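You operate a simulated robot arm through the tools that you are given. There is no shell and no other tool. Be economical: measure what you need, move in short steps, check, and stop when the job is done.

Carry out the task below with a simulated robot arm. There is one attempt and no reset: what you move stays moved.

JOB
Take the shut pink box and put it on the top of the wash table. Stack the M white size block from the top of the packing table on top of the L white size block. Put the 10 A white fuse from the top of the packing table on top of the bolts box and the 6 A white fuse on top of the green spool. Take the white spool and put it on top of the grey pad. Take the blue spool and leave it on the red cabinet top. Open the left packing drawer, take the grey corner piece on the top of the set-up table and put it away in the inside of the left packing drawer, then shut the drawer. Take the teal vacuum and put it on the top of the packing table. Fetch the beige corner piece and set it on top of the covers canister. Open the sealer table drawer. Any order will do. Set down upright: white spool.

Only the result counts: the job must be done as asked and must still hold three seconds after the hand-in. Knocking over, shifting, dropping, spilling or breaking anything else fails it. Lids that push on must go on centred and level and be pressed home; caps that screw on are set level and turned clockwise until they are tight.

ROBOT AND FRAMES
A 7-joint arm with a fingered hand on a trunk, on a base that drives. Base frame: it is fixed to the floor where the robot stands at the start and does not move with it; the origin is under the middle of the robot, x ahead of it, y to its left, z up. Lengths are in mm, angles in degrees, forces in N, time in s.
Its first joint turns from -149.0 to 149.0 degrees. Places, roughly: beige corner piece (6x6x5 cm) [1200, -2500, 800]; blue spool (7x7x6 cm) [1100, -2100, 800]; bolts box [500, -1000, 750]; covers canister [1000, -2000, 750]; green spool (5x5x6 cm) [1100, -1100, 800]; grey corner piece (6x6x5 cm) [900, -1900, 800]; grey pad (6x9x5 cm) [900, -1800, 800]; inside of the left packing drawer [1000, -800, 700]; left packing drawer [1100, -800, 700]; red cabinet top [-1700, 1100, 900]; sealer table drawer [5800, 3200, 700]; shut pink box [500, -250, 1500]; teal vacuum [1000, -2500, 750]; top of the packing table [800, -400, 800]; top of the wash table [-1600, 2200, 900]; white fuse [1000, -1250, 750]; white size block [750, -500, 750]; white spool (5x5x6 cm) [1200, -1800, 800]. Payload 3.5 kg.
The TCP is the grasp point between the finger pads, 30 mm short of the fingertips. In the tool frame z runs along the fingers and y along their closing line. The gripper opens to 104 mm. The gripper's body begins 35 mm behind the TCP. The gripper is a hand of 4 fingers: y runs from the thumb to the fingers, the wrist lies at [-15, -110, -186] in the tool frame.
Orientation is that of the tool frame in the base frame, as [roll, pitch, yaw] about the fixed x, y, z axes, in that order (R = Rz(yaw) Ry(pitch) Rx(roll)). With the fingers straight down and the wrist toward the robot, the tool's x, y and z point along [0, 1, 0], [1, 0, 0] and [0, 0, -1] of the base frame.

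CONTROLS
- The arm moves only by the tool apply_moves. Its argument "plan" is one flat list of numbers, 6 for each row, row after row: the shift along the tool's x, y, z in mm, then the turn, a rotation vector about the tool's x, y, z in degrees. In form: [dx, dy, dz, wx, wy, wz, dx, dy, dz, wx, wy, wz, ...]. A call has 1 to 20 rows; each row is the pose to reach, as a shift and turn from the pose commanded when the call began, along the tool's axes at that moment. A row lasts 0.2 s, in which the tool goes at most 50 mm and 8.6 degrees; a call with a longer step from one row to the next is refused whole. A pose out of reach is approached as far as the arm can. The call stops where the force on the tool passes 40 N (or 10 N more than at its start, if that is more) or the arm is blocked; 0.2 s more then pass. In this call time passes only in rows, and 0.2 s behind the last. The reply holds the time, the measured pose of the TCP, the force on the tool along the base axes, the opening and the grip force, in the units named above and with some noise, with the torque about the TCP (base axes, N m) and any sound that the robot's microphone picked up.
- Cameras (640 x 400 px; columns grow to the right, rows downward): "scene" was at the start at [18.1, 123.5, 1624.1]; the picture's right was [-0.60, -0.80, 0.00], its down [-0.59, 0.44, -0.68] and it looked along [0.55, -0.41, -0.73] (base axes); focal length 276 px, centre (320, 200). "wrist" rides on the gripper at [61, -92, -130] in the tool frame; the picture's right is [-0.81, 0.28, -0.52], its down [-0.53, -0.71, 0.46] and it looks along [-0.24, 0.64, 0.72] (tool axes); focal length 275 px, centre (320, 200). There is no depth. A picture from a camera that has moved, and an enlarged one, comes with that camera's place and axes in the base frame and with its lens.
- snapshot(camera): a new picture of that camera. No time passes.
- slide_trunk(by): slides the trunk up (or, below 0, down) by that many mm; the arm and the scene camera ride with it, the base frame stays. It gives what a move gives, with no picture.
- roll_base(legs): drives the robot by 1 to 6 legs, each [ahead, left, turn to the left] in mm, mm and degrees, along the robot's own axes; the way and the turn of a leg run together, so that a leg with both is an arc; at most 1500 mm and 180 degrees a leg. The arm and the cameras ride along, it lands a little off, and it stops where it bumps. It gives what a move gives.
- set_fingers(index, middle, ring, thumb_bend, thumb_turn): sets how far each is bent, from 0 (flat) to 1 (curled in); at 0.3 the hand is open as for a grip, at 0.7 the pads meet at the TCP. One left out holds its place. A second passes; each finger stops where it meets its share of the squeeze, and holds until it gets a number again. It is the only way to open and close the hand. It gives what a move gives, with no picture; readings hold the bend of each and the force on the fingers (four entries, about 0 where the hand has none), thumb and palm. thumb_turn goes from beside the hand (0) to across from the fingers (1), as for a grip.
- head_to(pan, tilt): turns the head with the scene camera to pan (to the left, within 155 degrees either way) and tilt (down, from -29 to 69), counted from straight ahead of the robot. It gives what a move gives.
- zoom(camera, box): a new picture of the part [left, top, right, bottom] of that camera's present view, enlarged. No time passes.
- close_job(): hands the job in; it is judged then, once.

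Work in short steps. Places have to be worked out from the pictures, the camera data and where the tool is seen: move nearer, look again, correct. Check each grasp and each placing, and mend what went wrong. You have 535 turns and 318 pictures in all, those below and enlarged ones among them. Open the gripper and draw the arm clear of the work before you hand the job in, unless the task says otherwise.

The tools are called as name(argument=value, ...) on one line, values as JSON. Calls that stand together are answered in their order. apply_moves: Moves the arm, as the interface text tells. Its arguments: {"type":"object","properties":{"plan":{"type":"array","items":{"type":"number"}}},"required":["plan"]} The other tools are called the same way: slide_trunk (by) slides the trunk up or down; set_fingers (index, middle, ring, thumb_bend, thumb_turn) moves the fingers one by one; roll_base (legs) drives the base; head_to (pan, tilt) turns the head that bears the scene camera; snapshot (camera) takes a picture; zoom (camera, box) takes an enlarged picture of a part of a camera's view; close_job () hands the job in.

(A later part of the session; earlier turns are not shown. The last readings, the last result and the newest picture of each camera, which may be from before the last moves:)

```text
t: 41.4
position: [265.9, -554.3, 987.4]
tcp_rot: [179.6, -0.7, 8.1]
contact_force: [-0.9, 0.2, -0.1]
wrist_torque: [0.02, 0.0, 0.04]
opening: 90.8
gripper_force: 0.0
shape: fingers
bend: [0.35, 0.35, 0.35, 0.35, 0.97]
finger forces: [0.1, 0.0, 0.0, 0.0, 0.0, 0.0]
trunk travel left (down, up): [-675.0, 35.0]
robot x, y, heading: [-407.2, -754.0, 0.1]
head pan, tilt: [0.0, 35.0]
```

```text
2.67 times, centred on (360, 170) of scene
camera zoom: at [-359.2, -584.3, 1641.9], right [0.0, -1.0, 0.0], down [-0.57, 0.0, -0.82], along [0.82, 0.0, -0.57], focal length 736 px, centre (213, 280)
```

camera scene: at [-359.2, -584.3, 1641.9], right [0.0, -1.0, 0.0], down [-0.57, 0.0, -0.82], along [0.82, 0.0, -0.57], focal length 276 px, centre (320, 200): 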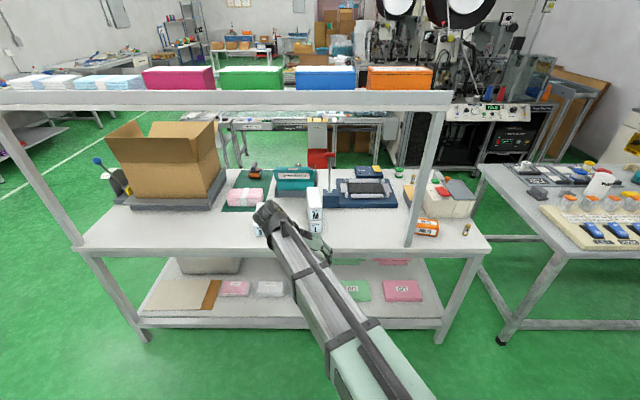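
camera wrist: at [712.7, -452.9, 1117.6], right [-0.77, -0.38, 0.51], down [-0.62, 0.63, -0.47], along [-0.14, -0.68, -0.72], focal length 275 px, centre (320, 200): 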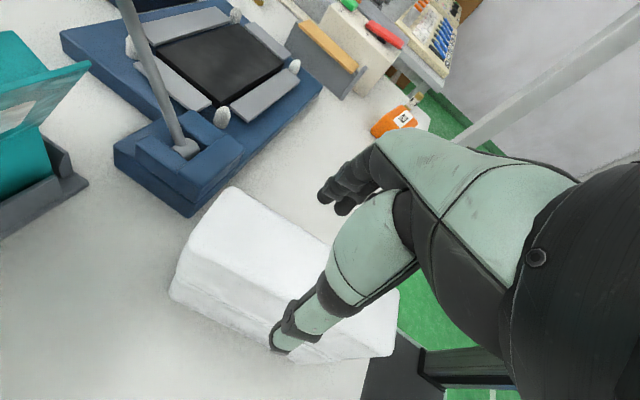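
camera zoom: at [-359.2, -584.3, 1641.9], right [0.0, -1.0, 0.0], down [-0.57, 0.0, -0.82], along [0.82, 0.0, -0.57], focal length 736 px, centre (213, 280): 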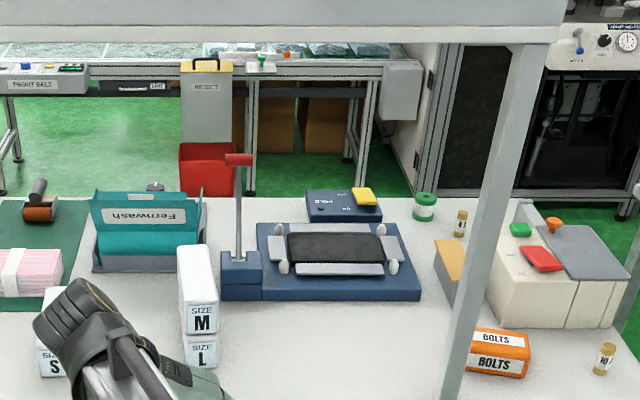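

The stack is good. I drive right to y≈-1205 and turn the hand to point its wrist back to the robot, in free air.

roll_base(legs=[[0, -450, 0]])

apply_moves(plan=[0, 18, 0, 0, 0, -7.5, 0, 36, 0, 0, 0, -15, 0, 55, 0, 0, 0, -22.5, 0, 73, 0, 0, 0, -30, 0, 91, 0, 0, 0, -37.5, 0, 109, 0, 0, 0, -45, 0, 127, 0, 0, 0, -52.5, 0, 145, 0, 0, 0, -60, 0, 164, 0, 0, 0, -67.5, 0, 182, 0, 0, 0, -75, 0, 200, 0, 0, 0, -82])

head_to(pan=0, tilt=40)

snapshot(camera="scene")

snapshot(camera="wrist")

```text
t: 44.2
position: [266.5, -1006.2, 986.4]
tcp_rot: [179.5, -0.8, 7.9]
contact_force: [0.3, -0.4, 0.1]
wrist_torque: [0.05, 0.0, -0.02]
opening: 90.8
gripper_force: 0.1
shape: fingers
bend: [0.35, 0.35, 0.35, 0.35, 0.97]
finger forces: [0.0, 0.1, 0.1, 0.0, 0.0, 0.1]
trunk travel left (down, up): [-675.0, 35.0]
robot x, y, heading: [-401.1, -1208.0, -0.0]
head pan, tilt: [0.0, 35.0]
```

```text
t: 46.6
position: [296.2, -1205.7, 988.9]
tcp_rot: [179.2, 0.5, 90.0]
contact_force: [-0.4, -0.3, -0.2]
wrist_torque: [0.0, 0.01, -0.02]
opening: 90.7
gripper_force: 0.0
shape: fingers
bend: [0.35, 0.35, 0.35, 0.35, 0.97]
finger forces: [0.0, 0.0, 0.0, 0.1, 0.0, 0.0]
trunk travel left (down, up): [-675.0, 35.0]
robot x, y, heading: [-401.8, -1208.9, -0.0]
head pan, tilt: [0.0, 35.0]
```

```text
t: 47.2
position: [295.0, -1205.5, 988.2]
tcp_rot: [179.3, 0.4, 89.9]
contact_force: [0.2, -0.3, 0.1]
wrist_torque: [0.02, 0.0, 0.02]
opening: 90.8
gripper_force: 0.0
shape: fingers
bend: [0.35, 0.35, 0.35, 0.35, 0.97]
finger forces: [0.1, 0.0, 0.0, 0.1, 0.1, 0.1]
trunk travel left (down, up): [-675.0, 35.0]
robot x, y, heading: [-399.5, -1206.8, 0.1]
head pan, tilt: [0.0, 40.0]
```

```text
281 pictures are left
camera scene: at [-360.7, -1036.0, 1634.4], right [0.0, -1.0, 0.0], down [-0.64, 0.0, -0.77], along [0.77, 0.0, -0.64], focal length 276 px, centre (320, 200)
```

scene: 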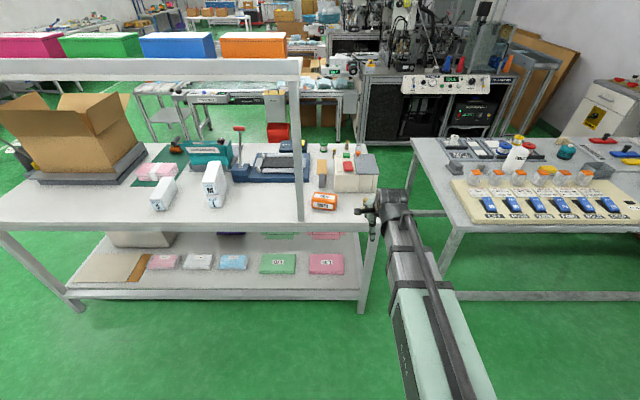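

```text
280 pictures are left
camera wrist: at [202.7, -1141.8, 1117.4], right [0.27, -0.81, 0.53], down [-0.71, -0.53, -0.46], along [0.65, -0.25, -0.71], focal length 275 px, centre (320, 200)
```

wrist: 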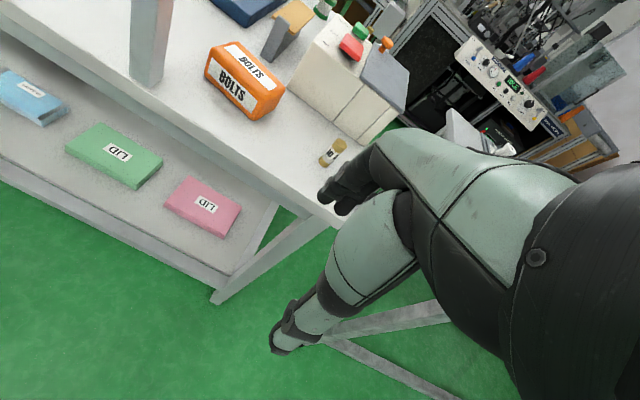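

The 10 A fuse is at ≈(580, -1234). I drive ahead 250 mm and shift the arm the rest to hover over it.

roll_base(legs=[[250, 0, 0]])

apply_moves(plan=[-15, 18, 20, 0.3, 0.2, 0, -29, 35, 50, 0.6, 0.4, 0])

snapshot(camera="wrist")

```text
t: 49.0
position: [544.9, -1202.9, 987.9]
tcp_rot: [179.4, 0.4, 90.0]
contact_force: [0.2, 0.1, 0.1]
wrist_torque: [-0.02, -0.01, 0.0]
opening: 90.8
gripper_force: 0.0
shape: fingers
bend: [0.35, 0.35, 0.35, 0.35, 0.97]
finger forces: [0.0, 0.0, 0.0, 0.0, 0.0, 0.1]
trunk travel left (down, up): [-675.0, 35.0]
robot x, y, heading: [-152.0, -1208.0, 0.0]
head pan, tilt: [0.0, 40.0]
```

```text
t: 49.6
position: [579.4, -1233.0, 939.1]
tcp_rot: [179.9, 0.1, 90.1]
contact_force: [1.1, 0.3, -0.1]
wrist_torque: [-0.01, 0.0, 0.0]
opening: 90.6
gripper_force: 0.1
shape: fingers
bend: [0.35, 0.35, 0.35, 0.35, 0.97]
finger forces: [0.0, 0.0, 0.0, 0.1, 0.0, 0.1]
trunk travel left (down, up): [-675.0, 35.0]
robot x, y, heading: [-149.8, -1205.4, 0.6]
head pan, tilt: [0.0, 40.0]
```

```text
279 pictures are left
camera wrist: at [489.3, -1170.7, 1069.1], right [0.27, -0.81, 0.52], down [-0.71, -0.53, -0.46], along [0.65, -0.24, -0.72], focal length 275 px, centre (320, 200)
```

wrist: 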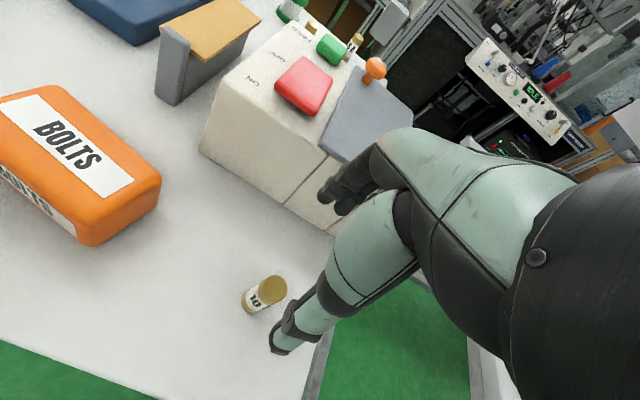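

Fuse stands at ≈(573, -1232). I shift 5 mm back and descend to z≈836.

apply_moves(plan=[0, -5, 35, 0, 0, 0, 0, -5, 65, 0, 0, 0, 0, -5, 85, 0, 0, 0, 0, -5, 95, 0, 0, 0, 0, -5, 102, 0, 0, 0])

snapshot(camera="wrist")

```text
t: 50.8
position: [575.1, -1232.9, 837.5]
tcp_rot: [179.9, 0.0, 89.9]
contact_force: [0.8, -0.3, 0.6]
wrist_torque: [0.02, 0.02, 0.0]
opening: 91.0
gripper_force: 0.0
shape: fingers
bend: [0.35, 0.35, 0.35, 0.35, 0.97]
finger forces: [0.1, 0.0, 0.1, 0.1, 0.0, 0.0]
trunk travel left (down, up): [-675.0, 35.0]
robot x, y, heading: [-151.8, -1203.6, 0.2]
head pan, tilt: [0.0, 40.0]
```

```text
278 pictures are left
camera wrist: at [483.7, -1170.1, 967.8], right [0.27, -0.81, 0.52], down [-0.71, -0.53, -0.46], along [0.65, -0.24, -0.72], focal length 275 px, centre (320, 200)
```

wrist: 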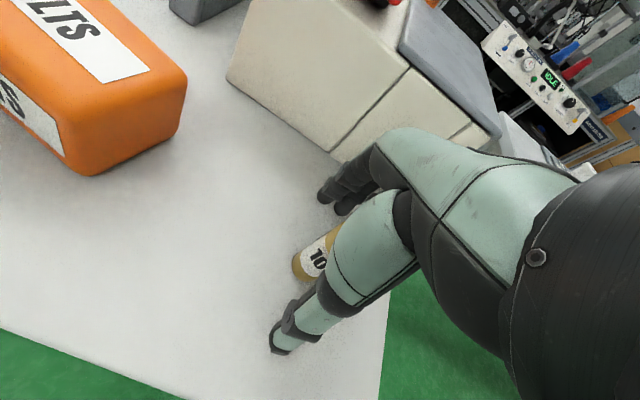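

The fuse is between thumb and fingers. I close.

set_fingers(index=0.72, middle=0.72, ring=0.72, thumb_bend=0.72)

snapshot(camera="wrist")

```text
t: 51.8
position: [574.0, -1231.8, 838.6]
tcp_rot: [179.9, 0.0, 90.0]
contact_force: [0.5, 0.7, 0.4]
wrist_torque: [-0.01, 0.04, 0.0]
opening: 10.8
gripper_force: 7.8
shape: fingers
bend: [0.71, 0.67, 0.72, 0.65, 0.96]
finger forces: [4.3, 4.6, 0.0, 0.0, 7.8, 0.0]
trunk travel left (down, up): [-675.0, 35.0]
robot x, y, heading: [-151.6, -1203.7, 0.1]
head pan, tilt: [0.0, 40.0]
```

```text
277 pictures are left
camera wrist: at [483.6, -1170.1, 967.8], right [0.27, -0.81, 0.52], down [-0.71, -0.53, -0.46], along [0.65, -0.24, -0.72], focal length 275 px, centre (320, 200)
```

wrist: 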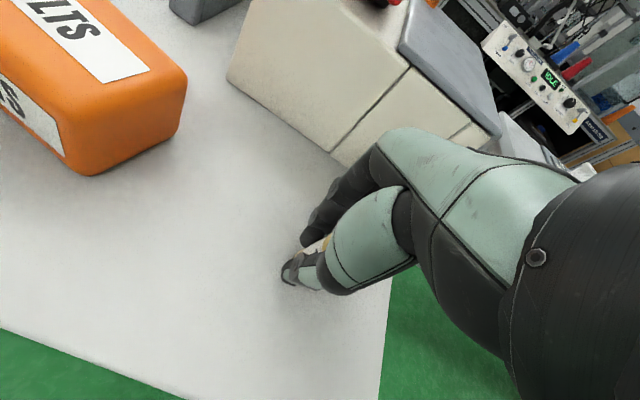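

Light grip; I squeeze more, then lift slightly and check.

set_fingers(index=0.85, middle=0.85, ring=0.8, thumb_bend=0.8)

apply_moves(plan=[0, 0, -20, 0, 0, 0, 0, 0, -60, 0, 0, 0, 0, 0, -100, 0, 0, 0])

zoom(camera="wrist", box=[180, 120, 440, 320])

zoom(camera="scene", box=[280, 130, 460, 270])

```text
t: 52.8
position: [575.2, -1232.1, 837.2]
tcp_rot: [179.9, 0.0, 90.0]
contact_force: [-0.1, 0.3, 0.2]
wrist_torque: [0.0, -0.02, -0.03]
opening: 0.0
gripper_force: 0.0
shape: fingers
bend: [0.76, 0.85, 0.8, 0.75, 0.93]
finger forces: [0.0, 0.0, 0.0, 0.0, 0.0, 0.1]
trunk travel left (down, up): [-675.0, 35.0]
robot x, y, heading: [-152.0, -1202.2, 0.8]
head pan, tilt: [0.0, 40.0]
```

```text
t: 53.6
position: [575.3, -1231.6, 937.8]
tcp_rot: [179.9, 0.0, 90.0]
contact_force: [-0.4, -0.1, 0.7]
wrist_torque: [0.0, 0.02, 0.01]
opening: 0.0
gripper_force: 0.1
shape: fingers
bend: [0.76, 0.85, 0.8, 0.75, 0.93]
finger forces: [0.0, 0.0, 0.0, 0.0, 0.1, 0.0]
trunk travel left (down, up): [-675.0, 35.0]
robot x, y, heading: [-147.9, -1204.4, 0.3]
head pan, tilt: [0.0, 40.0]
```

```text
2.00 times, centred on (310, 220) of wrist
camera zoom: at [482.7, -1169.7, 1067.7], right [0.27, -0.81, 0.52], down [-0.71, -0.53, -0.46], along [0.65, -0.24, -0.72], focal length 551 px, centre (340, 160)
```

zoom: 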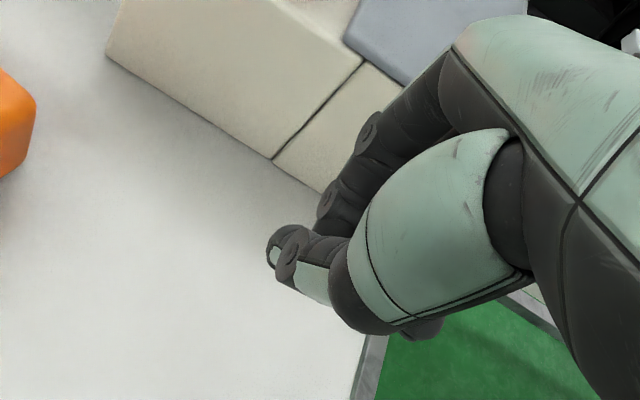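

```text
2.86 times, centred on (370, 200) of scene
camera zoom: at [-112.1, -1035.0, 1634.3], right [0.0, -1.0, 0.0], down [-0.64, 0.0, -0.77], along [0.77, 0.0, -0.64], focal length 788 px, centre (177, 200)
```

zoom: 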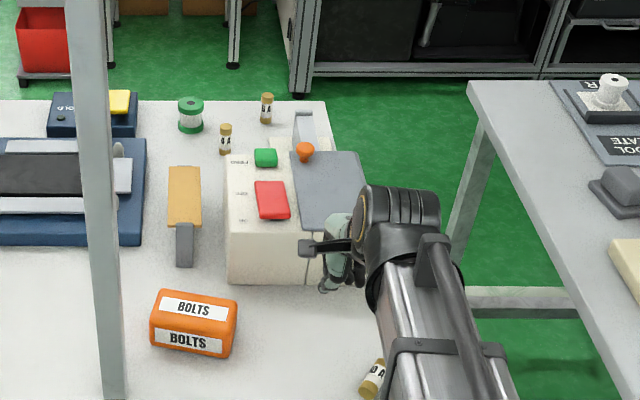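

The fuse squeezed out of the grip. I open, move the hand aside and look at where it went.

apply_moves(plan=[0, 0, -30, 0, 0, 0, 40, 0, -50, 0, 0, 0, 80, 0, -50, 0, 0, 0, 120, 0, -50, 0, 0, 0])

set_fingers(index=0.3, middle=0.3, ring=0.3, thumb_bend=0.3, thumb_turn=1)

snapshot(camera="wrist")

zoom(camera="scene", box=[330, 180, 450, 280])

```text
t: 54.6
position: [574.9, -1110.6, 986.8]
tcp_rot: [179.9, 0.0, 90.0]
contact_force: [-0.6, 0.2, -0.7]
wrist_torque: [0.02, 0.02, -0.06]
opening: 0.1
gripper_force: 0.0
shape: fingers
bend: [0.77, 0.85, 0.8, 0.75, 0.93]
finger forces: [0.1, 0.1, 0.1, 0.0, 0.0, 0.0]
trunk travel left (down, up): [-675.0, 35.0]
robot x, y, heading: [-150.3, -1208.9, 0.4]
head pan, tilt: [0.0, 40.0]
```

```text
t: 55.6
position: [573.7, -1112.9, 987.5]
tcp_rot: [179.9, 0.0, 90.0]
contact_force: [0.1, -0.3, 0.8]
wrist_torque: [-0.03, -0.01, -0.02]
opening: 102.9
gripper_force: 0.0
shape: fingers
bend: [0.3, 0.3, 0.3, 0.3, 0.98]
finger forces: [0.0, 0.0, 0.1, 0.0, 0.0, 0.1]
trunk travel left (down, up): [-675.0, 35.0]
robot x, y, heading: [-149.8, -1206.7, 0.1]
head pan, tilt: [0.0, 40.0]
```

```text
274 pictures are left
camera wrist: at [483.0, -1050.3, 1116.8], right [0.27, -0.81, 0.52], down [-0.71, -0.53, -0.46], along [0.65, -0.24, -0.72], focal length 275 px, centre (320, 200)
```

wrist: 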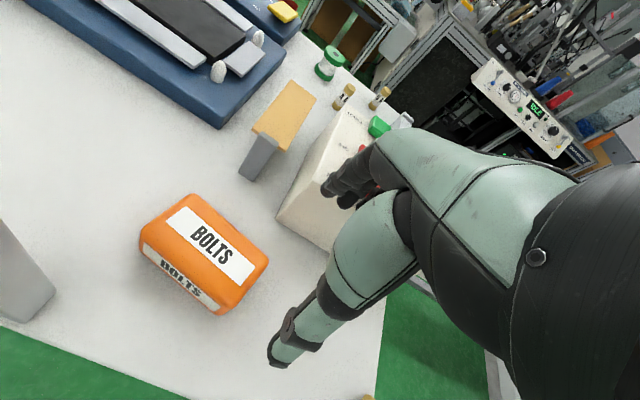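

```text
4.00 times, centred on (390, 230) of scene
camera zoom: at [-111.9, -1034.9, 1634.4], right [0.0, -1.0, 0.0], down [-0.64, 0.0, -0.77], along [0.77, 0.0, -0.64], focal length 1104 px, centre (40, 80)
```

zoom: 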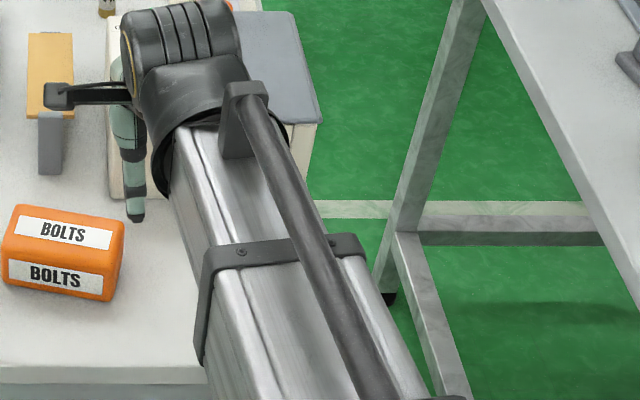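

A sliver of it shows at the bottom of the wrist view. I back off to see it.

roll_base(legs=[[-250, 0, 0]])

snapshot(camera="wrist")

zoom(camera="scene", box=[290, 150, 410, 250])

```text
t: 57.5
position: [322.5, -1113.9, 988.5]
tcp_rot: [179.8, 0.0, 90.1]
contact_force: [-0.2, 0.3, 0.9]
wrist_torque: [0.02, 0.01, -0.02]
opening: 102.7
gripper_force: 0.0
shape: fingers
bend: [0.3, 0.3, 0.3, 0.3, 0.98]
finger forces: [0.0, 0.1, 0.0, 0.1, 0.1, 0.0]
trunk travel left (down, up): [-675.0, 35.0]
robot x, y, heading: [-405.1, -1206.7, 0.3]
head pan, tilt: [0.0, 40.0]
```

```text
272 pictures are left
camera wrist: at [230.4, -1051.7, 1117.3], right [0.27, -0.81, 0.52], down [-0.71, -0.53, -0.46], along [0.65, -0.24, -0.72], focal length 275 px, centre (320, 200)
```

wrist: 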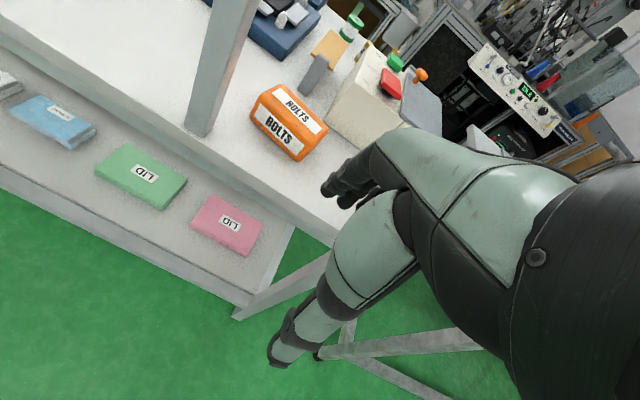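

```text
4.00 times, centred on (350, 200) of scene
camera zoom: at [-364.7, -1036.0, 1634.4], right [0.0, -1.0, 0.0], down [-0.64, 0.0, -0.77], along [0.77, 0.0, -0.64], focal length 1104 px, centre (200, 200)
```

zoom: 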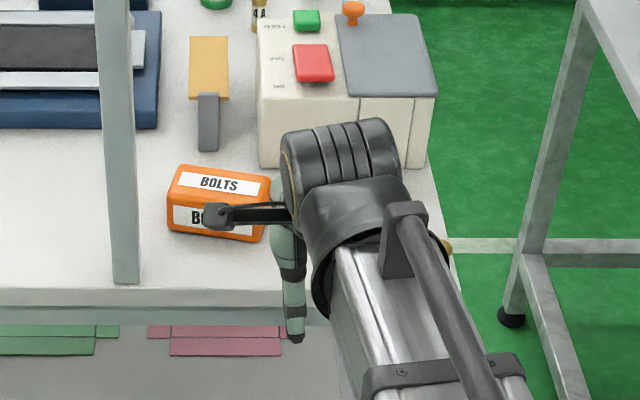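

A brass end peeks at the right table edge. I move the arm out of the line of sight.

apply_moves(plan=[50, 0, 0, 0, 0, 0, 100, 0, 0, 0, 0, 0, 150, 0, 0, 0, 0, 0, 200, 0, 0, 0, 0, 0])

zoom(camera="scene", box=[310, 160, 430, 250])

```text
t: 58.5
position: [323.0, -913.6, 987.3]
tcp_rot: [179.8, 0.0, 90.0]
contact_force: [-0.6, 0.2, 0.4]
wrist_torque: [-0.01, -0.02, 0.0]
opening: 102.8
gripper_force: 0.1
shape: fingers
bend: [0.3, 0.3, 0.3, 0.3, 0.98]
finger forces: [0.0, 0.1, 0.0, 0.0, 0.1, 0.0]
trunk travel left (down, up): [-675.0, 35.0]
robot x, y, heading: [-404.4, -1206.3, 0.6]
head pan, tilt: [0.0, 40.0]
```

```text
4.44 times, centred on (370, 205) of scene
camera zoom: at [-363.6, -1035.4, 1634.3], right [0.0, -1.0, 0.0], down [-0.64, 0.0, -0.77], along [0.77, 0.0, -0.64], focal length 1226 px, centre (98, 178)
```

zoom: 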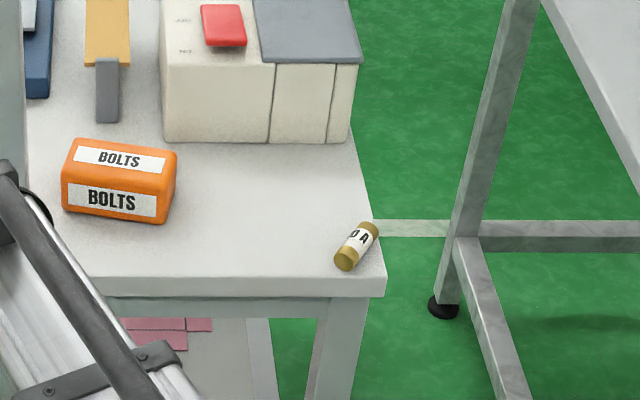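

The 10 A fuse lies safely near the table's front-right corner, centre ≈(524, -1292), axis at about -33°. I reposition the base to y≈-1400 and turn the hand so that it closes across the fuse.

roll_base(legs=[[0, -195, -0.3]])

apply_moves(plan=[-23, -6, 0, 0, 0, -7.1, -46, -12, 0, 0, 0, -14.2, -69, -18, 0, 0, 0, -21.4, -92, -24, 0, 0, 0, -28.5, -115, -30, 0, 0, 0, -35.6, -138, -37, 0, 0, 0, -42.7, -161, -43, 0, 0, 0, -49.9, -184, -49, 0, 0, 0, -57])

zoom(camera="scene", box=[200, 150, 440, 300])

snapshot(camera="wrist")

```text
t: 60.0
position: [324.6, -1111.2, 988.0]
tcp_rot: [179.8, 0.0, 89.9]
contact_force: [-0.1, 0.0, 0.3]
wrist_torque: [0.03, 0.02, -0.02]
opening: 103.0
gripper_force: 0.1
shape: fingers
bend: [0.3, 0.3, 0.3, 0.3, 0.98]
finger forces: [0.0, 0.0, 0.0, 0.1, 0.0, 0.0]
trunk travel left (down, up): [-675.0, 35.0]
robot x, y, heading: [-397.5, -1400.4, -0.1]
head pan, tilt: [0.0, 40.0]
```

```text
t: 61.8
position: [274.9, -1294.6, 986.7]
tcp_rot: [179.9, 0.1, 146.9]
contact_force: [0.5, -0.2, -0.1]
wrist_torque: [0.03, 0.02, -0.02]
opening: 102.6
gripper_force: 0.0
shape: fingers
bend: [0.3, 0.3, 0.3, 0.3, 0.98]
finger forces: [0.0, 0.1, 0.0, 0.0, 0.1, 0.0]
trunk travel left (down, up): [-675.0, 35.0]
robot x, y, heading: [-399.9, -1400.2, 0.2]
head pan, tilt: [0.0, 40.0]
```

```text
2.67 times, centred on (320, 225) of scene
camera zoom: at [-362.6, -1230.2, 1634.4], right [0.0, -1.0, 0.0], down [-0.64, 0.0, -0.77], along [0.77, 0.0, -0.64], focal length 736 px, centre (320, 133)
```

zoom: 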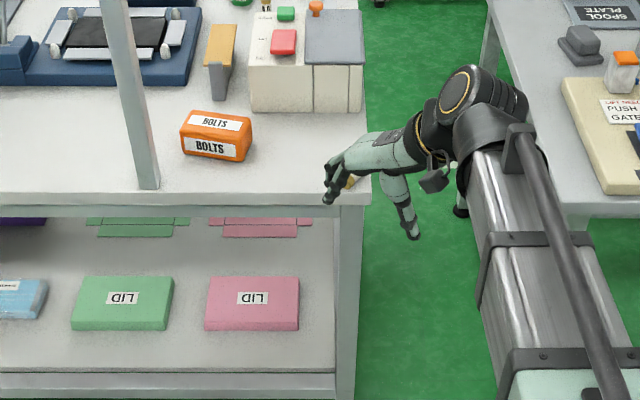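

```text
268 pictures are left
camera wrist: at [174.1, -1337.0, 1117.0], right [0.83, -0.21, 0.52], down [0.06, -0.89, -0.46], along [0.56, 0.41, -0.72], focal length 275 px, centre (320, 200)
```

wrist: 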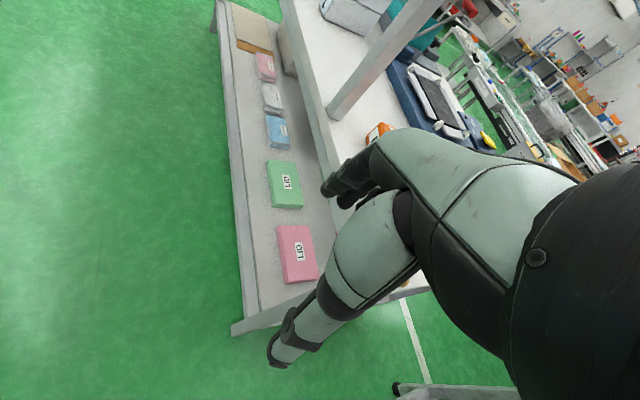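

I drive ahead 245 mm to hover above the fuse and look.

roll_base(legs=[[245, 0, 0]])

apply_moves(plan=[0, 0, 30, 0, 0, 0, 0, 0, 60, 0, 0, 0])

snapshot(camera="wrist")

zoom(camera="scene", box=[260, 170, 420, 280])

```text
t: 63.6
position: [521.2, -1290.6, 987.4]
tcp_rot: [-180.0, 0.1, 147.0]
contact_force: [-0.1, -0.3, 0.7]
wrist_torque: [0.01, 0.0, 0.02]
opening: 103.0
gripper_force: 0.0
shape: fingers
bend: [0.3, 0.3, 0.3, 0.3, 0.98]
finger forces: [0.1, 0.0, 0.1, 0.0, 0.1, 0.0]
trunk travel left (down, up): [-675.0, 35.0]
robot x, y, heading: [-152.9, -1404.5, 0.2]
head pan, tilt: [0.0, 40.0]
```

```text
t: 64.2
position: [522.1, -1291.1, 928.2]
tcp_rot: [180.0, 0.0, 147.0]
contact_force: [0.4, 0.3, 0.6]
wrist_torque: [0.0, -0.01, -0.02]
opening: 102.7
gripper_force: 0.0
shape: fingers
bend: [0.3, 0.3, 0.3, 0.3, 0.98]
finger forces: [0.1, 0.0, 0.1, 0.0, 0.0, 0.0]
trunk travel left (down, up): [-675.0, 35.0]
robot x, y, heading: [-154.3, -1399.7, 0.5]
head pan, tilt: [0.0, 40.0]
```

```text
267 pictures are left
camera wrist: at [420.9, -1334.7, 1057.2], right [0.83, -0.21, 0.52], down [0.06, -0.89, -0.45], along [0.56, 0.41, -0.72], focal length 275 px, centre (320, 200)
```

wrist: 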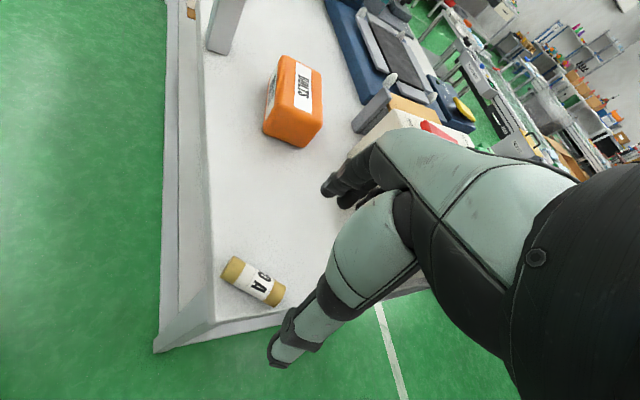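

```text
3.64 times, centred on (340, 225) of scene
camera zoom: at [-117.0, -1229.4, 1634.4], right [0.0, -1.0, 0.0], down [-0.64, 0.0, -0.77], along [0.77, 0.0, -0.64], focal length 1003 px, centre (247, 109)
```

zoom: 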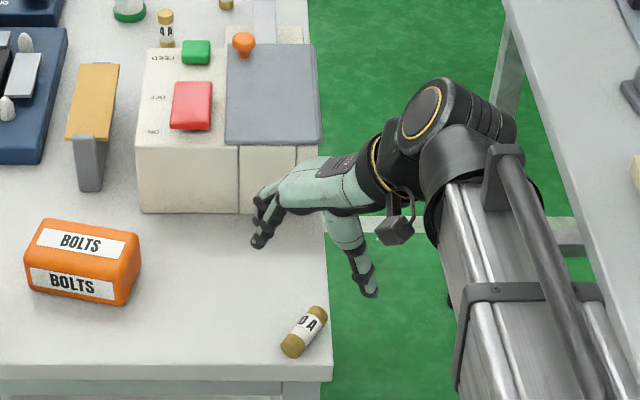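

Both views agree on ≈(521, -1287), axis -36°. I pre-close to about 50 mm opening, align and lower until the tips touch the table lightly.

set_fingers(index=0.5, middle=0.5, ring=0.5, thumb_bend=0.5)

apply_moves(plan=[3, 3, 20, 0, 0, 3, 3, 3, 45, 0, 0, 3, 3, 3, 65, 0, 0, 3, 3, 3, 75, 0, 0, 3, 3, 3, 82, 0, 0, 3])

snapshot(camera="wrist")

```text
t: 65.2
position: [521.2, -1291.7, 927.5]
tcp_rot: [180.0, 0.1, 146.9]
contact_force: [-0.4, 0.2, -0.3]
wrist_torque: [0.03, -0.03, 0.0]
opening: 52.6
gripper_force: 0.1
shape: fingers
bend: [0.5, 0.5, 0.5, 0.5, 1.0]
finger forces: [0.0, 0.0, 0.0, 0.0, 0.0, 0.0]
trunk travel left (down, up): [-675.0, 35.0]
robot x, y, heading: [-160.2, -1396.2, -0.0]
head pan, tilt: [0.0, 40.0]
```

```text
t: 66.4
position: [520.8, -1286.9, 845.2]
tcp_rot: [179.9, 0.2, 143.9]
contact_force: [0.3, -0.3, 1.2]
wrist_torque: [0.0, -0.04, -0.01]
opening: 52.4
gripper_force: 0.1
shape: fingers
bend: [0.5, 0.5, 0.5, 0.5, 1.0]
finger forces: [0.0, 0.1, 0.0, 0.1, 0.0, 0.1]
trunk travel left (down, up): [-675.0, 35.0]
robot x, y, heading: [-157.2, -1401.0, 0.2]
head pan, tilt: [0.0, 40.0]
```

```text
265 pictures are left
camera wrist: at [417.4, -1324.9, 974.8], right [0.82, -0.25, 0.52], down [0.01, -0.89, -0.45], along [0.58, 0.38, -0.72], focal length 275 px, centre (320, 200)
```

wrist: 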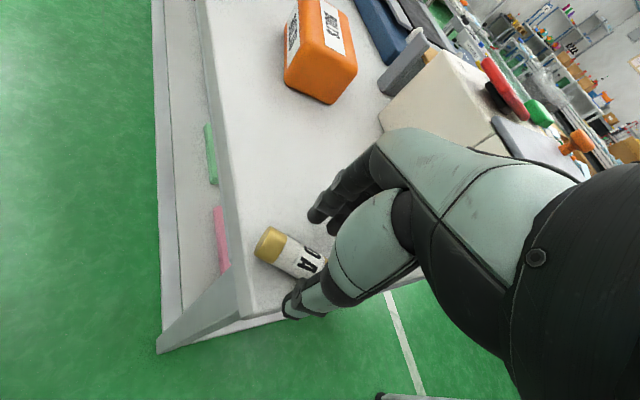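

Aligned. I lower in small steps until touch.

apply_moves(plan=[6, 0, 4, 0, 0, 0, 6, 0, 7, 0, 0, 0, 6, 0, 10, 0, 0, 0, 6, 0, 12, 0, 0, 0])

zoom(camera="wrist", box=[220, 150, 420, 350])

```text
t: 67.4
position: [515.4, -1285.0, 834.5]
tcp_rot: [179.9, 0.2, 143.9]
contact_force: [-0.4, 1.1, 8.3]
wrist_torque: [0.2, -0.29, 0.01]
opening: 52.0
gripper_force: 4.0
shape: fingers
bend: [0.5, 0.49, 0.5, 0.5, 1.0]
finger forces: [0.0, 8.8, 0.0, 0.1, 0.1, 0.1]
trunk travel left (down, up): [-675.0, 35.0]
robot x, y, heading: [-156.7, -1401.0, 0.4]
head pan, tilt: [0.0, 40.0]
```

```text
2.00 times, centred on (320, 250) of wrist
camera zoom: at [412.3, -1321.6, 963.8], right [0.82, -0.25, 0.52], down [0.01, -0.89, -0.46], along [0.58, 0.38, -0.72], focal length 551 px, centre (320, 100)
```

zoom: 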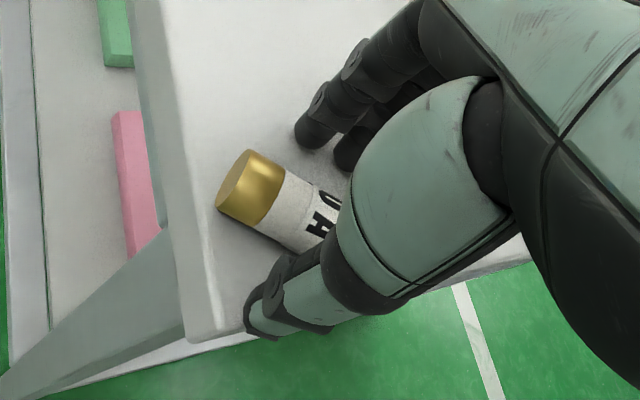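

The middle fingertip touches the table. I raise 2 mm and close moderately.

apply_moves(plan=[0, 0, -2, 0, 0, 0])

set_fingers(index=0.7, middle=0.7, ring=0.7, thumb_bend=0.7)

zoom(camera="wrist", box=[220, 150, 420, 350])

```text
t: 67.8
position: [515.0, -1285.0, 835.1]
tcp_rot: [179.9, 0.1, 144.1]
contact_force: [0.8, -0.9, 1.3]
wrist_torque: [0.04, -0.06, 0.01]
opening: 52.7
gripper_force: 1.3
shape: fingers
bend: [0.5, 0.5, 0.5, 0.5, 1.0]
finger forces: [0.1, 1.6, 0.0, 0.0, 0.0, 0.0]
trunk travel left (down, up): [-675.0, 35.0]
robot x, y, heading: [-153.8, -1400.3, 0.2]
head pan, tilt: [0.0, 40.0]
```

```text
t: 68.8
position: [514.8, -1284.9, 834.2]
tcp_rot: [180.0, 0.1, 143.9]
contact_force: [0.0, -0.4, -0.2]
wrist_torque: [0.01, 0.0, -0.02]
opening: 18.2
gripper_force: 7.8
shape: fingers
bend: [0.65, 0.67, 0.68, 0.63, 1.0]
finger forces: [3.7, 2.8, 1.3, 0.0, 7.8, 0.0]
trunk travel left (down, up): [-675.0, 35.0]
robot x, y, heading: [-155.1, -1404.1, 0.3]
head pan, tilt: [0.0, 40.0]
```

```text
2.00 times, centred on (320, 250) of wrist
camera zoom: at [412.6, -1321.6, 964.9], right [0.82, -0.25, 0.52], down [0.01, -0.89, -0.45], along [0.58, 0.38, -0.72], focal length 551 px, centre (320, 100)
```

zoom: 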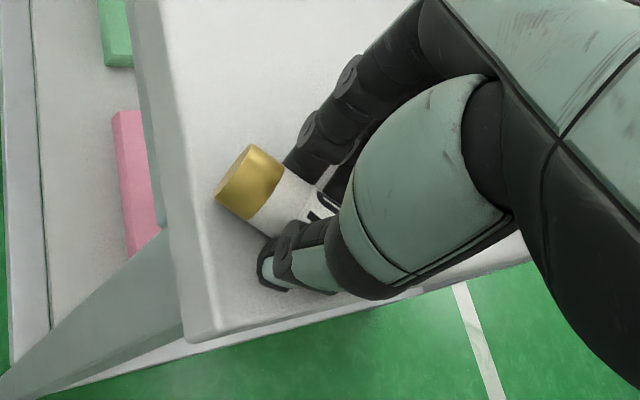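

All three fingers and thumb hold the fuse (18 mm). I lift gently.

apply_moves(plan=[0, 0, -8, 0, 0, 0, 0, 0, -20, 0, 0, 0, 0, 0, -40, 0, 0, 0, 0, 0, -70, 0, 0, 0, 0, 0, -100, 0, 0, 0])

zoom(camera="wrist", box=[220, 150, 420, 350])

```text
t: 70.0
position: [514.9, -1285.0, 934.9]
tcp_rot: [-180.0, 0.2, 143.9]
contact_force: [0.5, 0.3, -0.7]
wrist_torque: [0.03, -0.01, 0.02]
opening: 17.9
gripper_force: 8.0
shape: fingers
bend: [0.65, 0.67, 0.68, 0.63, 1.0]
finger forces: [3.6, 2.8, 1.2, 0.0, 7.7, 0.1]
trunk travel left (down, up): [-675.0, 35.0]
robot x, y, heading: [-158.4, -1399.2, 0.0]
head pan, tilt: [0.0, 40.0]
```

```text
2.00 times, centred on (320, 250) of wrist
camera zoom: at [411.9, -1321.7, 1064.4], right [0.82, -0.25, 0.52], down [0.01, -0.89, -0.45], along [0.58, 0.38, -0.72], focal length 551 px, centre (320, 100)
```

zoom: 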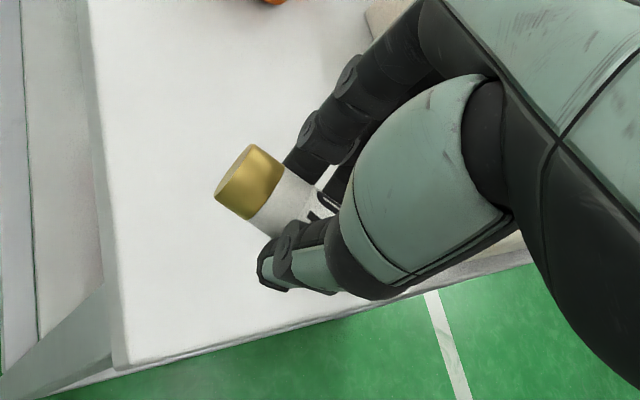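

The fuse is held horizontally near the fingertips. I'll lay it on the bolts box; keeping this yaw keeps the wrist away from the post. I move above the box and look.

apply_moves(plan=[14, 45, -10, 0, 0, 0, 28, 89, -20, 0, 0, 0, 42, 134, -20, 0, 0, 0, 56, 179, -20, 0, 0, 0, 70, 222, -20, 0, 0, 0])

snapshot(camera="wrist")

zoom(camera="scene", box=[220, 160, 400, 290])

```text
t: 71.2
position: [590.4, -1062.5, 956.4]
tcp_rot: [-179.9, 0.2, 144.0]
contact_force: [0.6, -0.3, 0.1]
wrist_torque: [-0.03, -0.02, -0.02]
opening: 18.2
gripper_force: 7.5
shape: fingers
bend: [0.65, 0.67, 0.68, 0.63, 1.0]
finger forces: [3.7, 2.8, 1.2, 0.0, 7.7, 0.1]
trunk travel left (down, up): [-675.0, 35.0]
robot x, y, heading: [-156.7, -1403.2, 0.2]
head pan, tilt: [0.0, 40.0]
```

```text
261 pictures are left
camera wrist: at [486.7, -1100.7, 1085.6], right [0.82, -0.25, 0.52], down [0.01, -0.89, -0.45], along [0.58, 0.38, -0.72], focal length 275 px, centre (320, 200)
```

wrist: 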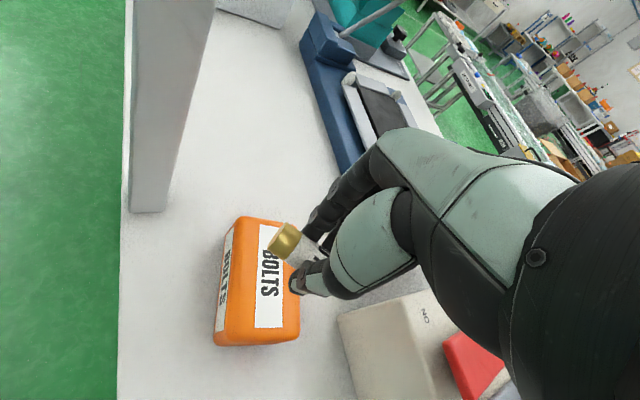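

```text
3.08 times, centred on (310, 225) of scene
camera zoom: at [-116.9, -1229.0, 1634.3], right [0.0, -1.0, 0.0], down [-0.64, 0.0, -0.77], along [0.77, 0.0, -0.64], focal length 849 px, centre (351, 123)
```

zoom: 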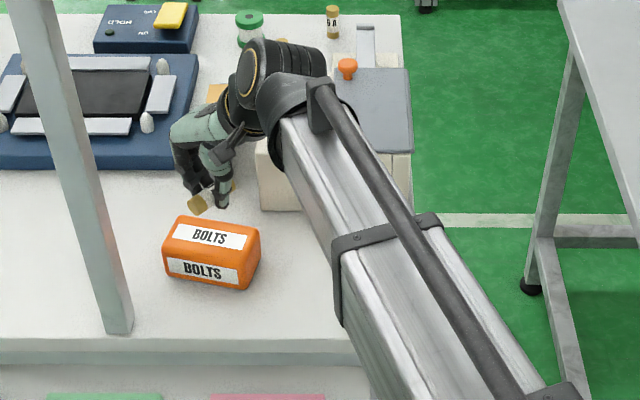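

Box top centre ≈(586, -1058). I lower with fine steps until contact with the box top.

apply_moves(plan=[6, 1, 20, 0, 0, 0, 6, 1, 38, 0, 0, 0, 6, 1, 48, 0, 0, 0, 6, 1, 52, 0, 0, 0, 6, 1, 55, 0, 0, 0, 6, 1, 58, 0, 0, 0])

snapshot(camera="wrist")

zoom(camera="scene", box=[240, 180, 340, 260])

```text
t: 72.6
position: [585.3, -1059.2, 896.9]
tcp_rot: [179.9, 0.1, 144.0]
contact_force: [0.0, -0.8, -0.8]
wrist_torque: [0.01, -0.02, 0.04]
opening: 18.3
gripper_force: 7.7
shape: fingers
bend: [0.65, 0.67, 0.68, 0.63, 1.0]
finger forces: [3.7, 2.8, 1.2, 0.1, 7.7, 0.0]
trunk travel left (down, up): [-675.0, 35.0]
robot x, y, heading: [-154.5, -1397.7, 0.1]
head pan, tilt: [0.0, 40.0]
```

```text
259 pictures are left
camera wrist: at [482.3, -1096.5, 1027.3], right [0.82, -0.25, 0.52], down [0.01, -0.89, -0.45], along [0.58, 0.38, -0.72], focal length 275 px, centre (320, 200)
```

wrist: 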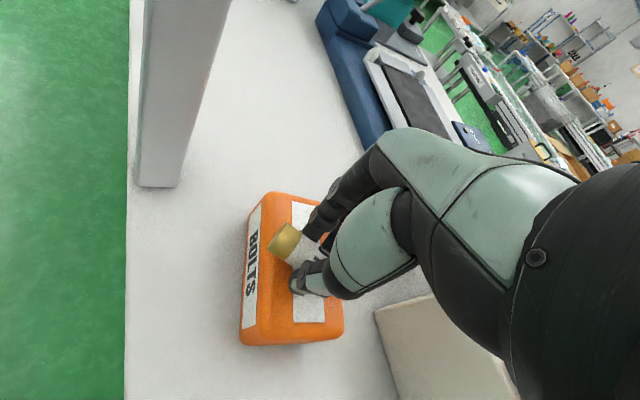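

```text
5.00 times, centred on (290, 220) of scene
camera zoom: at [-117.1, -1229.4, 1634.4], right [0.0, -1.0, 0.0], down [-0.64, 0.0, -0.77], along [0.77, 0.0, -0.64], focal length 1379 px, centre (470, 100)
```

zoom: 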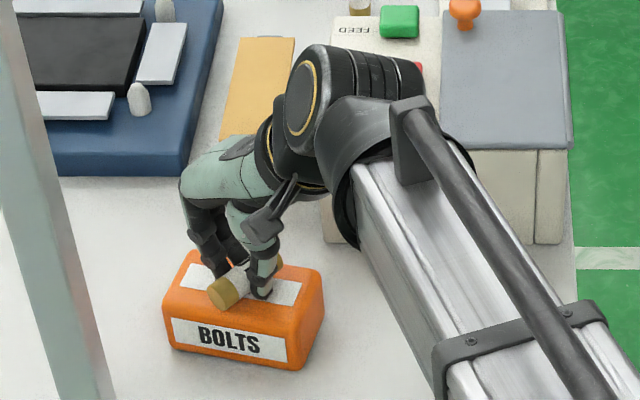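

No contact yet; I shift 4 mm deeper and go on lowering in 2-mm steps.

apply_moves(plan=[-3, 2, 3, 0, 0, 0, -3, 2, 5, 0, 0, 0, -3, 2, 7, 0, 0, 0, -3, 2, 9, 0, 0, 0, -3, 2, 11, 0, 0, 0])

zoom(camera="wrist", box=[220, 160, 380, 360])

```text
t: 73.8
position: [588.6, -1059.1, 887.7]
tcp_rot: [179.9, 0.2, 143.9]
contact_force: [0.6, 0.5, 12.5]
wrist_torque: [-0.05, -0.03, 0.02]
opening: 17.6
gripper_force: 9.2
shape: fingers
bend: [0.66, 0.67, 0.68, 0.63, 1.0]
finger forces: [4.1, 3.6, 1.9, 0.1, 9.3, 0.1]
trunk travel left (down, up): [-675.0, 35.0]
robot x, y, heading: [-157.5, -1398.1, 0.3]
head pan, tilt: [0.0, 40.0]
```

```text
2.00 times, centred on (300, 260) of wrist
camera zoom: at [485.3, -1096.7, 1017.3], right [0.81, -0.26, 0.52], down [0.01, -0.89, -0.46], along [0.58, 0.38, -0.72], focal length 551 px, centre (360, 80)
```

zoom: 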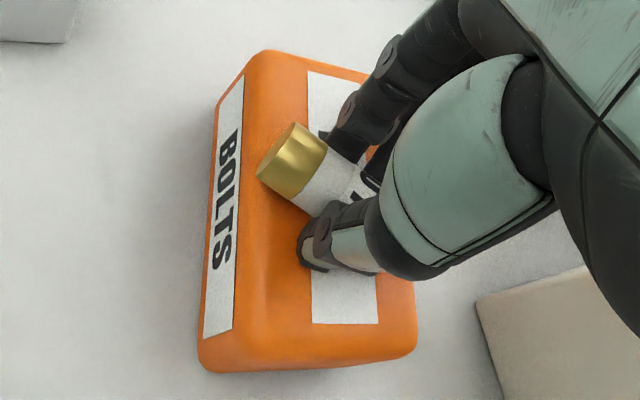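

Contact at 12 N: the fuse rests on the box. I ease up 1.5 mm and open in small increments.

apply_moves(plan=[0, 0, -1.5, 0, 0, 0])

set_fingers(index=0.63, middle=0.65, ring=0.66, thumb_bend=0.61)

zoom(camera="wrist", box=[220, 160, 380, 360])

```text
t: 74.2
position: [587.8, -1059.5, 887.4]
tcp_rot: [179.9, 0.1, 143.9]
contact_force: [1.0, 1.9, 8.4]
wrist_torque: [-0.02, -0.04, 0.07]
opening: 18.2
gripper_force: 8.8
shape: fingers
bend: [0.66, 0.67, 0.68, 0.63, 1.0]
finger forces: [4.4, 3.7, 1.8, 0.1, 8.0, 0.1]
trunk travel left (down, up): [-675.0, 35.0]
robot x, y, heading: [-154.4, -1398.8, 0.4]
head pan, tilt: [0.0, 40.0]
```

```text
t: 75.2
position: [589.0, -1059.3, 888.0]
tcp_rot: [180.0, 0.1, 144.0]
contact_force: [-1.8, -0.7, 4.1]
wrist_torque: [-0.07, 0.05, 0.0]
opening: 21.3
gripper_force: 2.3
shape: fingers
bend: [0.64, 0.65, 0.66, 0.6, 1.0]
finger forces: [1.0, 0.1, 0.0, 0.0, 3.6, 0.1]
trunk travel left (down, up): [-675.0, 35.0]
robot x, y, heading: [-156.1, -1402.2, 0.0]
head pan, tilt: [0.0, 40.0]
```

```text
2.00 times, centred on (300, 260) of wrist
camera zoom: at [485.4, -1096.8, 1017.6], right [0.82, -0.25, 0.52], down [0.01, -0.89, -0.45], along [0.58, 0.38, -0.72], focal length 551 px, centre (360, 80)
```

zoom: 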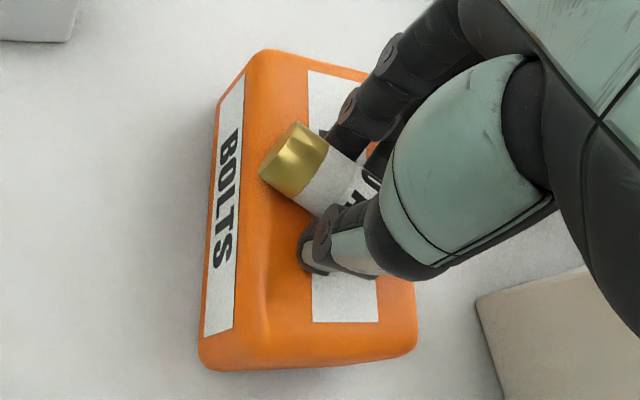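

Releasing cleanly; I ease up a little and open further.

apply_moves(plan=[0, 0, -2, 0, 0, 0])

set_fingers(index=0.56, middle=0.58, ring=0.58, thumb_bend=0.54)

zoom(camera="wrist", box=[220, 160, 380, 360])

```text
t: 75.6
position: [589.5, -1059.8, 890.3]
tcp_rot: [180.0, 0.1, 144.0]
contact_force: [-0.1, 0.4, 0.5]
wrist_torque: [0.0, 0.0, -0.01]
opening: 21.6
gripper_force: 0.2
shape: fingers
bend: [0.63, 0.65, 0.66, 0.6, 1.0]
finger forces: [0.1, 0.3, 0.0, 0.1, 0.5, 0.0]
trunk travel left (down, up): [-675.0, 35.0]
robot x, y, heading: [-154.0, -1398.5, 0.1]
head pan, tilt: [0.0, 40.0]
```

```text
t: 76.6
position: [589.3, -1059.8, 890.5]
tcp_rot: [180.0, 0.1, 144.0]
contact_force: [0.1, -0.3, -0.3]
wrist_torque: [0.02, 0.03, -0.01]
opening: 38.4
gripper_force: 0.0
shape: fingers
bend: [0.56, 0.57, 0.57, 0.54, 1.0]
finger forces: [0.0, 0.1, 0.0, 0.1, 0.0, 0.0]
trunk travel left (down, up): [-675.0, 35.0]
robot x, y, heading: [-157.8, -1399.7, 0.1]
head pan, tilt: [0.0, 40.0]
```

```text
2.00 times, centred on (300, 260) of wrist
camera zoom: at [485.9, -1096.7, 1019.5], right [0.82, -0.25, 0.52], down [0.01, -0.89, -0.45], along [0.58, 0.38, -0.72], focal length 551 px, centre (360, 80)
```

zoom: 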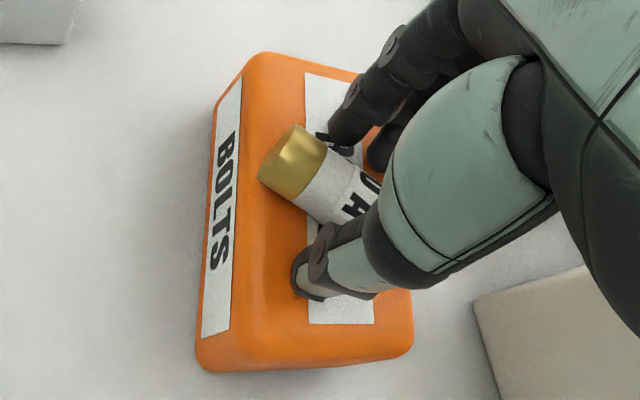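

The fuse lies still. I rise straight up and confirm.

apply_moves(plan=[0, 0, -10, 0, 0, 0, 0, 0, -30, 0, 0, 0, 0, 0, -60, 0, 0, 0, 0, 0, -100, 0, 0, 0])

snapshot(camera="wrist")

zoom(camera="scene", box=[220, 130, 380, 260])

```text
t: 77.6
position: [590.5, -1060.2, 990.1]
tcp_rot: [179.8, 0.1, 143.9]
contact_force: [-0.4, -0.2, -0.2]
wrist_torque: [-0.01, -0.01, 0.02]
opening: 38.5
gripper_force: 0.0
shape: fingers
bend: [0.56, 0.57, 0.57, 0.54, 1.0]
finger forces: [0.0, 0.0, 0.1, 0.0, 0.0, 0.0]
trunk travel left (down, up): [-675.0, 35.0]
robot x, y, heading: [-158.0, -1405.3, 0.3]
head pan, tilt: [0.0, 40.0]
```

```text
254 pictures are left
camera wrist: at [485.3, -1096.5, 1120.1], right [0.82, -0.25, 0.52], down [0.01, -0.89, -0.46], along [0.58, 0.38, -0.72], focal length 275 px, centre (320, 200)
```

wrist: 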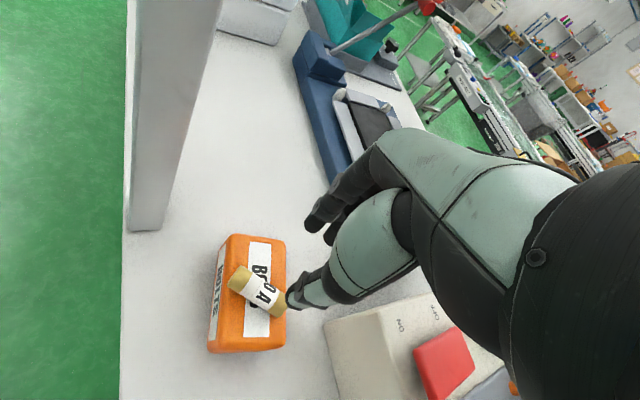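

```text
3.08 times, centred on (300, 195) of scene
camera zoom: at [-117.4, -1229.5, 1634.3], right [0.0, -1.0, 0.0], down [-0.64, 0.0, -0.77], along [0.77, 0.0, -0.64], focal length 849 px, centre (382, 215)
```

zoom: 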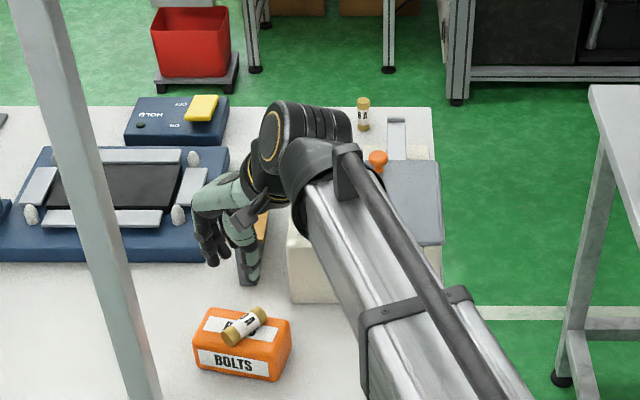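

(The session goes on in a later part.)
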